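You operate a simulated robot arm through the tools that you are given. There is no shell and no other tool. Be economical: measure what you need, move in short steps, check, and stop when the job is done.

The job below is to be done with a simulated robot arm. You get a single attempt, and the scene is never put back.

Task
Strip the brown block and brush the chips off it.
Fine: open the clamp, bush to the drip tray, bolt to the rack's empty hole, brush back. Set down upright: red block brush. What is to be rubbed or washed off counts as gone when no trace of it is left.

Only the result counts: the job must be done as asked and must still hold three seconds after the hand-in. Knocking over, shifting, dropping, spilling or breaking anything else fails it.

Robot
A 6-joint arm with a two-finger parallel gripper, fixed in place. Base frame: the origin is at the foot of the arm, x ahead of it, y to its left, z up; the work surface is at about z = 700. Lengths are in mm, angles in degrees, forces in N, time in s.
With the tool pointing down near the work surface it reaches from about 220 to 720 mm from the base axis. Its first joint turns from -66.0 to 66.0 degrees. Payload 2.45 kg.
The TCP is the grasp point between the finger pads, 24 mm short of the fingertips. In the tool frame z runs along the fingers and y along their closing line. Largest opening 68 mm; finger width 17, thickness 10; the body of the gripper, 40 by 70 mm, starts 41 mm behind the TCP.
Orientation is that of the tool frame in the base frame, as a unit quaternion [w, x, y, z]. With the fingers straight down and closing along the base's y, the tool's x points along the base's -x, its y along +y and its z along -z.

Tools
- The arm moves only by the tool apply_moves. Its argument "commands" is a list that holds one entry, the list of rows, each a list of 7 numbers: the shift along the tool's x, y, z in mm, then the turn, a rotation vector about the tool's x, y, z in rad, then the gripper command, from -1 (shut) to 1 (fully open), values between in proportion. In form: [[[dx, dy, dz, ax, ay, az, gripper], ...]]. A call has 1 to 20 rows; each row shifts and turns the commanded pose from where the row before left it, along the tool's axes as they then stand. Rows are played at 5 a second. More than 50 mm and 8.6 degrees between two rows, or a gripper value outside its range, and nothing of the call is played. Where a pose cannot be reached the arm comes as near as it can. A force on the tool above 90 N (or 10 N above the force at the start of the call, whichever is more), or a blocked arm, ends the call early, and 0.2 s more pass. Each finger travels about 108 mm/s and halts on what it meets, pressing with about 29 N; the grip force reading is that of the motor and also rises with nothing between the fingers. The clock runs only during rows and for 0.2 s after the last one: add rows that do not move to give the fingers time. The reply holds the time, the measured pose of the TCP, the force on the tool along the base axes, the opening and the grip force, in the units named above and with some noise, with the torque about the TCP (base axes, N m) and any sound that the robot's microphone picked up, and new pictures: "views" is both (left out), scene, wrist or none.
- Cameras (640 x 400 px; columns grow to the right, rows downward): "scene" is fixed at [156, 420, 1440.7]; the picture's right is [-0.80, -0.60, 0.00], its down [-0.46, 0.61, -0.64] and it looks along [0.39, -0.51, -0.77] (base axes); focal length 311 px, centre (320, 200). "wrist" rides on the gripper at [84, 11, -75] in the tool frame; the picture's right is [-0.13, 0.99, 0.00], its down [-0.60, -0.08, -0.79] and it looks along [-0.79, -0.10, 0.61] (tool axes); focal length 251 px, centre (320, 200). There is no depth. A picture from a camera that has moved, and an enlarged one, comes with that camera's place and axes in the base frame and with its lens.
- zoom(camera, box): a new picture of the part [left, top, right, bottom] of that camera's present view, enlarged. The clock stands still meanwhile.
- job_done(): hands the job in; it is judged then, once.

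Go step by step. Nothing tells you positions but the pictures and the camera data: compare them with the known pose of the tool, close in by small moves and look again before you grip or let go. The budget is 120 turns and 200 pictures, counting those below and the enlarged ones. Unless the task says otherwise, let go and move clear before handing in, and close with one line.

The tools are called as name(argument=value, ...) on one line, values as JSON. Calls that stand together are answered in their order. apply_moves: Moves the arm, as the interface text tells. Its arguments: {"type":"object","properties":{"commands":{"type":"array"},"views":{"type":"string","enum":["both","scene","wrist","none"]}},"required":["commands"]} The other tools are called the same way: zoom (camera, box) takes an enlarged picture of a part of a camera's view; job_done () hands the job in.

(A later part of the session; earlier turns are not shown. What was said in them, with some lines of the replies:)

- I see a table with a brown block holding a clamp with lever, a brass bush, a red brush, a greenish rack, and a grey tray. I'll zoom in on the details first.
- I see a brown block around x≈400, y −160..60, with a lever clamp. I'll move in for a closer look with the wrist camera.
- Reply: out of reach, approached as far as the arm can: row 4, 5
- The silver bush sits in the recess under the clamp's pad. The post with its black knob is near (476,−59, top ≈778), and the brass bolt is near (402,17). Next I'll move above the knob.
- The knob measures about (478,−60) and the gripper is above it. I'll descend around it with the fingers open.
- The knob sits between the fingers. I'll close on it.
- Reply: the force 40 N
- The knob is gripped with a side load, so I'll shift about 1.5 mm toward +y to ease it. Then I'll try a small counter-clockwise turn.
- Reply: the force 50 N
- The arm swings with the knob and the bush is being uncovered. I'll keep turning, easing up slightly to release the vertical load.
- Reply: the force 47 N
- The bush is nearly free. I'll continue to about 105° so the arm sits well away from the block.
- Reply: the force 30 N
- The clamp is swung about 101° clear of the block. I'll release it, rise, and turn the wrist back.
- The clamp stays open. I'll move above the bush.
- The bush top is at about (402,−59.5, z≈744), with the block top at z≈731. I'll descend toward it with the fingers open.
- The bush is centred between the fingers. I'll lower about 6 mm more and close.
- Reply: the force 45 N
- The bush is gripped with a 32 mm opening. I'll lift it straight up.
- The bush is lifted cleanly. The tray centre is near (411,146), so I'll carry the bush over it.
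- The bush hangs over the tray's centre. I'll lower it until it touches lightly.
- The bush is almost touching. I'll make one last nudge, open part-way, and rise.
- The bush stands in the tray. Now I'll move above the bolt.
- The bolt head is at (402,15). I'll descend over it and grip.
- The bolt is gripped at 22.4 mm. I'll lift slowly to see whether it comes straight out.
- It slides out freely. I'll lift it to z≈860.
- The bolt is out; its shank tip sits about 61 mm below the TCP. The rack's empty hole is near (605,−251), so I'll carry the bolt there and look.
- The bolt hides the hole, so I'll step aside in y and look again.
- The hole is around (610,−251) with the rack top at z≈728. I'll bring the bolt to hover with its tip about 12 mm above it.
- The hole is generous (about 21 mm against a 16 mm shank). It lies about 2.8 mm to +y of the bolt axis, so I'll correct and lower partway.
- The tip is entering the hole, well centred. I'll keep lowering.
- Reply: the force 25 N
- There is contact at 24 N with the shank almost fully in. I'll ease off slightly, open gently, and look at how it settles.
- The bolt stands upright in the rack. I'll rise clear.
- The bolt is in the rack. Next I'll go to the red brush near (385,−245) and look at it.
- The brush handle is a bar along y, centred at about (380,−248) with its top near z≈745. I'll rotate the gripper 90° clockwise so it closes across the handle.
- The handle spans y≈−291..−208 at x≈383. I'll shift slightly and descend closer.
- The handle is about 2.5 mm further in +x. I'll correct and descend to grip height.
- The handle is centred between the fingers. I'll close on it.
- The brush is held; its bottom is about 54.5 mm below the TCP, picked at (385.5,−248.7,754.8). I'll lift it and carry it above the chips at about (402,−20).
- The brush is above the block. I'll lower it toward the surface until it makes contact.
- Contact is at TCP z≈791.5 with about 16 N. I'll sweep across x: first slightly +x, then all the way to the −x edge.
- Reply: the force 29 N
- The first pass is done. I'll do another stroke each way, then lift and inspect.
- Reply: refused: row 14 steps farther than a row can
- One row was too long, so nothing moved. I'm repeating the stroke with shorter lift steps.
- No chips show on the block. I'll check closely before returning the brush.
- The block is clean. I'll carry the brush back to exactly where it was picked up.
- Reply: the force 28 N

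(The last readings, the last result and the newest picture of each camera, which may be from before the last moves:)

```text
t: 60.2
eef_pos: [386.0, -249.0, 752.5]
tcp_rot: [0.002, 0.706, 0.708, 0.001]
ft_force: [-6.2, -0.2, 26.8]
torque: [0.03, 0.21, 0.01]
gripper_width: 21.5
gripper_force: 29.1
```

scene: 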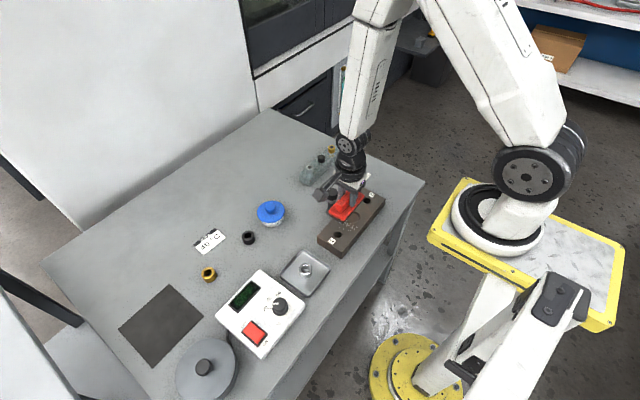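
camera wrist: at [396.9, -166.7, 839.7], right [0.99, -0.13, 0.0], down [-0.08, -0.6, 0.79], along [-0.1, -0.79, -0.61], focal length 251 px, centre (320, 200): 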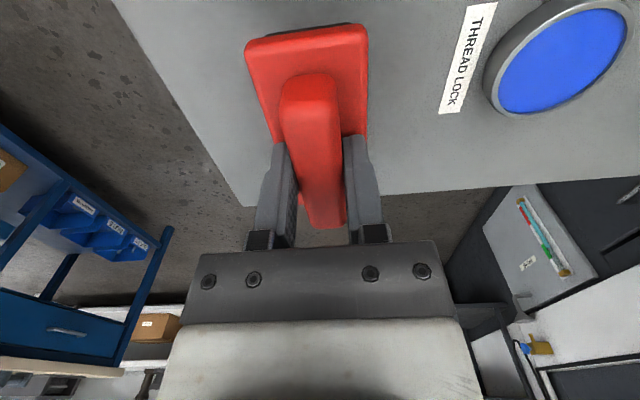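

The brush is now on the table (27 N contact). I'll ease off, release it, and rise clear.

apply_moves(commands=[[[0, 0, -0.6, 0, 0, 0, -1], [0, 0, 0, 0, 0, 0, -0.2], [0, 0, 0, 0, 0, 0, 0.3], [0, 0, 0, 0, 0, 0, 0.8], [0, 0, 0, 0, 0, 0, 0.8], [0, 0, -20, 0, 0, 0, 0.8], [0, 0, -40, 0, 0, 0, 0.8], [0, 0, -40, 0, 0, 0, 1], [0, 0, -40, 0, 0, 0, 1], [0, 0, 0, 0, 0, 0, 1]]], views="both")

zoom(camera="scene", box=[290, 120, 430, 270])

zoom(camera="scene", box=[350, 150, 420, 210])

```text
t: 62.4
eef_pos: [384.4, -251.9, 892.5]
tcp_rot: [0.0, 0.707, 0.708, 0.001]
ft_force: [0.6, -0.6, 0.7]
torque: [-0.04, -0.03, -0.01]
gripper_width: 68.1
gripper_force: 0.2
camera wrist: at [393.8, -166.6, 969.0], right [0.99, -0.13, 0.0], down [-0.08, -0.6, 0.79], along [-0.1, -0.79, -0.61], focal length 251 px, centre (320, 200)
```

scene: 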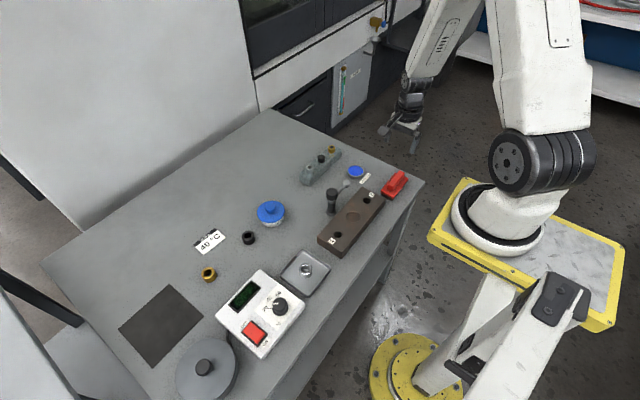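
wrist: 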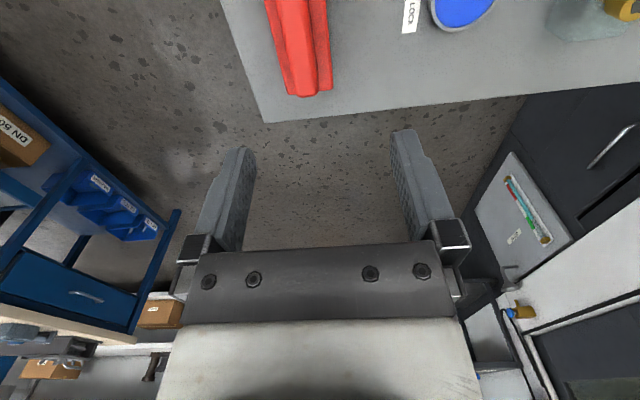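

```text
2.67 times, centred on (360, 195) of scene
camera zoom: at [156.0, 420.0, 1440.7], right [-0.8, -0.6, 0.0], down [-0.46, 0.61, -0.64], along [0.39, -0.51, -0.77], focal length 829 px, centre (213, 213)
```

zoom: 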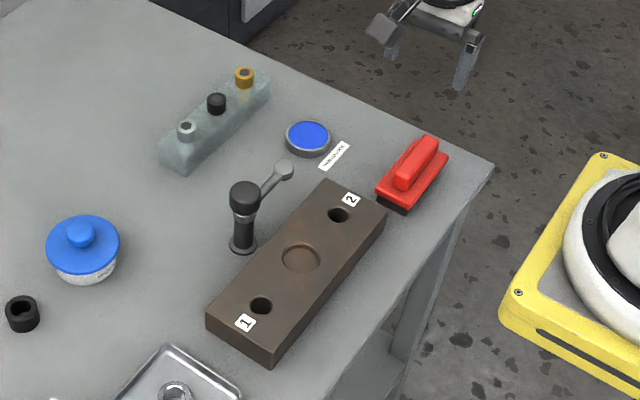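

```text
6.67 times, centred on (385, 180) of scene
camera zoom: at [156.0, 420.0, 1440.7], right [-0.8, -0.6, 0.0], down [-0.46, 0.61, -0.64], along [0.39, -0.51, -0.77], focal length 2073 px, centre (-113, 333)
```

zoom: 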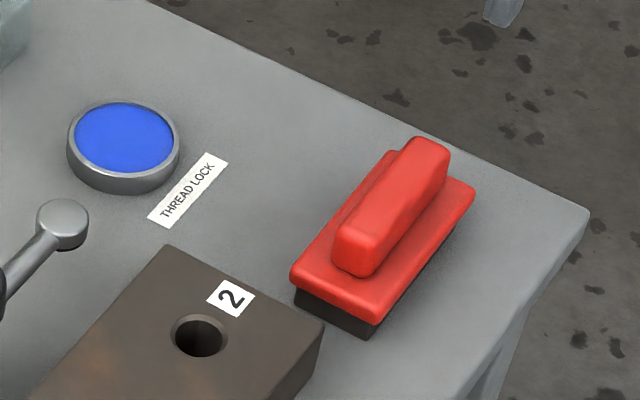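

While opening, a finger dragged the brush about 17 mm toward −x, likely because the fingertips rubbed its flange. It is still upright. I'll re-grip a bit higher and put it back.

apply_moves(commands=[[[0, -17.3, 0, 0, 0, 0, 1], [0, 0, 45, 0, 0, 0, 1], [0, 0, 45, 0, 0, 0, 1], [0, 0, 25, 0, 0, 0, 1], [0, 0, 0, 0, 0, 0, 1]]], views="wrist")

zoom(camera="scene", box=[350, 150, 420, 210])

```text
t: 63.6
eef_pos: [368.4, -250.2, 777.2]
tcp_rot: [0.001, 0.706, 0.708, 0.001]
ft_force: [0.0, -0.4, 0.5]
torque: [0.01, 0.02, -0.02]
gripper_width: 68.0
gripper_force: 0.0
camera wrist: at [377.9, -166.2, 853.8], right [0.99, -0.13, 0.0], down [-0.08, -0.6, 0.79], along [-0.1, -0.79, -0.61], focal length 251 px, centre (320, 200)
```

wrist: 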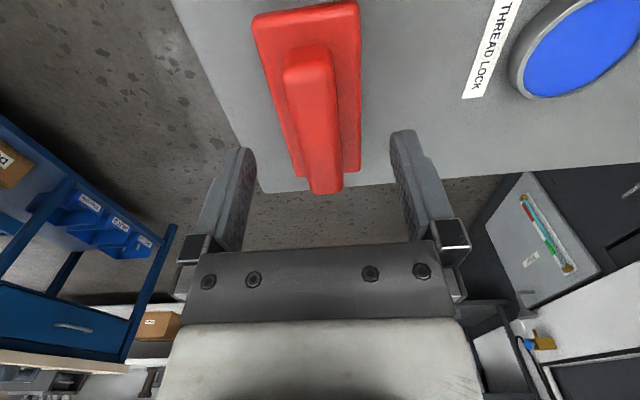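

```text
6.67 times, centred on (385, 180) of scene
camera zoom: at [156.0, 420.0, 1440.7], right [-0.8, -0.6, 0.0], down [-0.46, 0.61, -0.64], along [0.39, -0.51, -0.77], focal length 2073 px, centre (-113, 333)
```

zoom: 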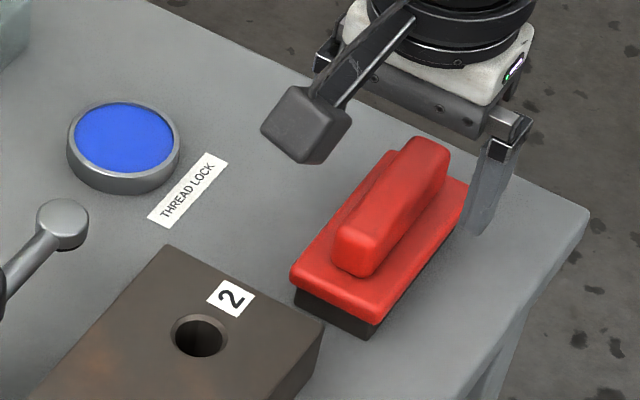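

apply_moves(commands=[[[0, 0, 15, 0, 0, 0, 1], [0, 0, 5, 0, 0, 0, 1], [0, 0, 0, 0, 0, 0, 1], [0, 0, 0, 0, 0, 0, 0], [0, 0, 0, 0, 0, 0, -1], [0, 0, 0, 0, 0, 0, -1], [0, 0, 0, 0, 0, 0, -1]]], views="wrist")

zoom(camera="scene", box=[350, 150, 420, 210])

```text
t: 65.2
eef_pos: [369.4, -250.2, 758.4]
tcp_rot: [0.0, 0.706, 0.708, 0.001]
ft_force: [0.6, 0.1, 0.1]
torque: [0.01, 0.0, -0.01]
gripper_width: 21.6
gripper_force: 29.1
camera wrist: at [378.4, -165.5, 834.6], right [0.99, -0.13, 0.0], down [-0.08, -0.6, 0.79], along [-0.1, -0.79, -0.61], focal length 251 px, centre (320, 200)
```

wrist: 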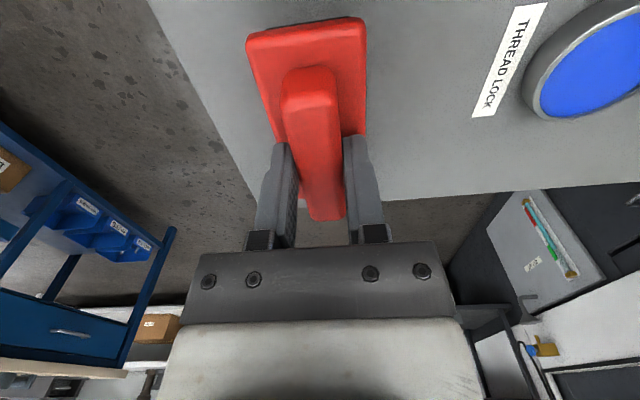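

```text
6.67 times, centred on (385, 180) of scene
camera zoom: at [156.0, 420.0, 1440.7], right [-0.8, -0.6, 0.0], down [-0.46, 0.61, -0.64], along [0.39, -0.51, -0.77], focal length 2073 px, centre (-113, 333)
```

zoom: 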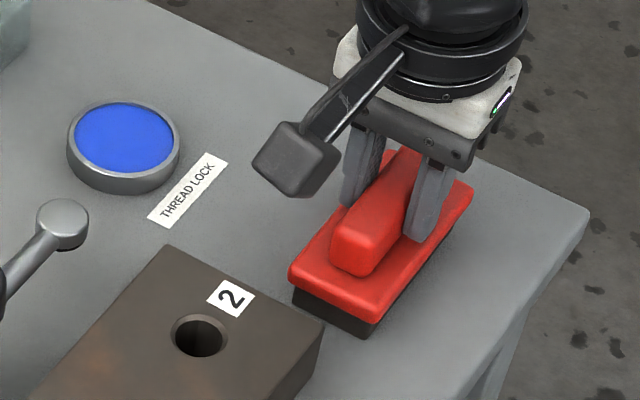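

It is gripped with the tips higher. I'll lift 6 mm, move back 16.5 mm, and lower again.

apply_moves(commands=[[[0, 0, -6, 0, 0, 0, -1], [0, 8.5, 0, 0, 0, 0, -1], [0, 8, 0, 0, 0, 0, -1], [0, 0, 4, 0, 0, 0, -1], [0, 0, 1.5, 0, 0, 0, -1], [0, 0, 0, 0, 0, 0, -1]]], views="none")

zoom(camera="scene", box=[350, 150, 420, 210])

```text
t: 66.6
eef_pos: [384.9, -250.3, 758.4]
tcp_rot: [0.0, 0.707, 0.707, 0.0]
ft_force: [0.8, 0.9, 1.2]
torque: [0.1, 0.02, -0.01]
gripper_width: 21.5
gripper_force: 28.8
```

```text
6.67 times, centred on (385, 180) of scene
camera zoom: at [156.0, 420.0, 1440.7], right [-0.8, -0.6, 0.0], down [-0.46, 0.61, -0.64], along [0.39, -0.51, -0.77], focal length 2073 px, centre (-113, 333)
```

zoom: 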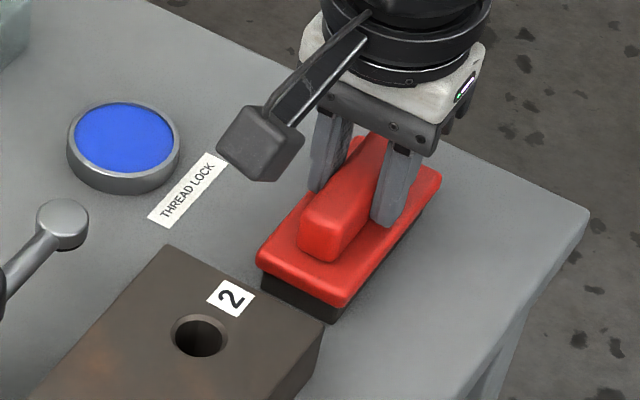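

The brush matches its original picture position. I'll open in small steps and check before rising.

apply_moves(commands=[[[0, 0, 0.3, 0, 0, 0, -1], [0, 0, 0, 0, 0, 0, -0.3], [0, 0, 0, 0, 0, 0, -0.15], [0, 0, 0, 0, 0, 0, 0], [0, 0, 0, 0, 0, 0, 0]]], views="none")

zoom(camera="scene", box=[350, 150, 420, 210])

```text
t: 67.8
eef_pos: [385.4, -249.4, 758.1]
tcp_rot: [0.001, 0.707, 0.707, 0.001]
ft_force: [1.0, -1.2, -0.7]
torque: [-0.01, -0.01, 0.07]
gripper_width: 34.2
gripper_force: 0.1
```

```text
6.67 times, centred on (385, 180) of scene
camera zoom: at [156.0, 420.0, 1440.7], right [-0.8, -0.6, 0.0], down [-0.46, 0.61, -0.64], along [0.39, -0.51, -0.77], focal length 2073 px, centre (-113, 333)
```

zoom: 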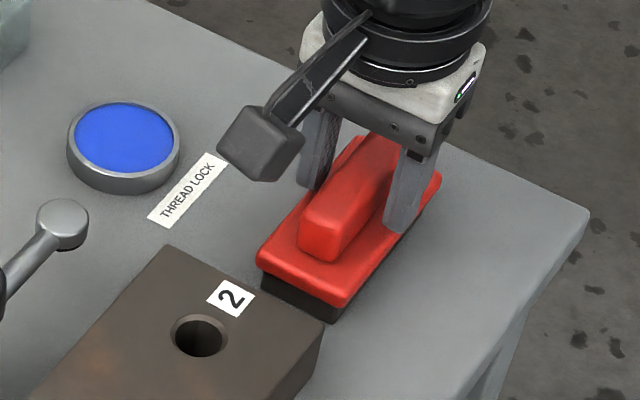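

The brush stayed put. I'll rise straight up and do a final check.

apply_moves(commands=[[[0, 0, -15, 0, 0, 0, 0.2], [0, 0, -40, 0, 0, 0, 0.5], [0, 0, -45, 0, 0, 0, 1], [0, 0, -45, 0, 0, 0, 1], [0, 0, 0, 0, 0, 0, 1]]], views="scene")

zoom(camera="scene", box=[350, 150, 420, 210])

zoom(camera="scene", box=[260, 130, 420, 300])

```text
t: 69.0
eef_pos: [383.2, -250.4, 902.3]
tcp_rot: [0.001, 0.706, 0.708, 0.001]
ft_force: [0.8, 0.5, 0.1]
torque: [-0.02, 0.05, 0.03]
gripper_width: 68.0
gripper_force: 0.1
```

scene: 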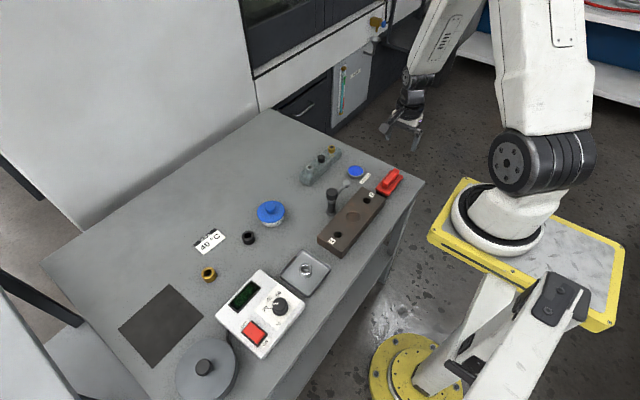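

```text
6.67 times, centred on (385, 180) of scene
camera zoom: at [156.0, 420.0, 1440.7], right [-0.8, -0.6, 0.0], down [-0.46, 0.61, -0.64], along [0.39, -0.51, -0.77], focal length 2073 px, centre (-113, 333)
```

zoom: 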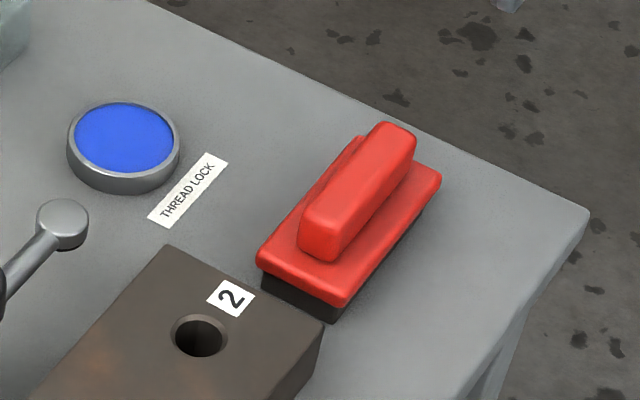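

```text
2.35 times, centred on (340, 215) of scene
camera zoom: at [156.0, 420.0, 1440.7], right [-0.8, -0.6, 0.0], down [-0.46, 0.61, -0.64], along [0.39, -0.51, -0.77], focal length 732 px, centre (273, 165)
```

zoom: 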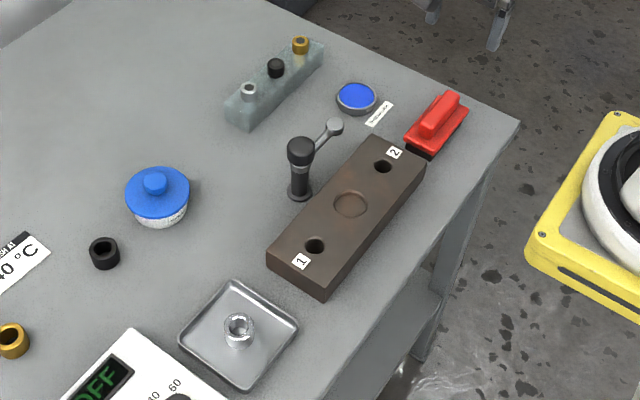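

The clamp is open, the bush is in the tray, the bolt is in the rack, the block is clean, and the brush is back upright. I'm handing in.

job_done()

```text
The job is handed in.
```

The brown block is stripped and no chips show on it: clamp open, bush in the drip tray, bolt in the rack's empty hole, and the brush upright back in its place. While I was letting go of the brush it got dragged about 17 mm, so I re-gripped it and put it back where it started.
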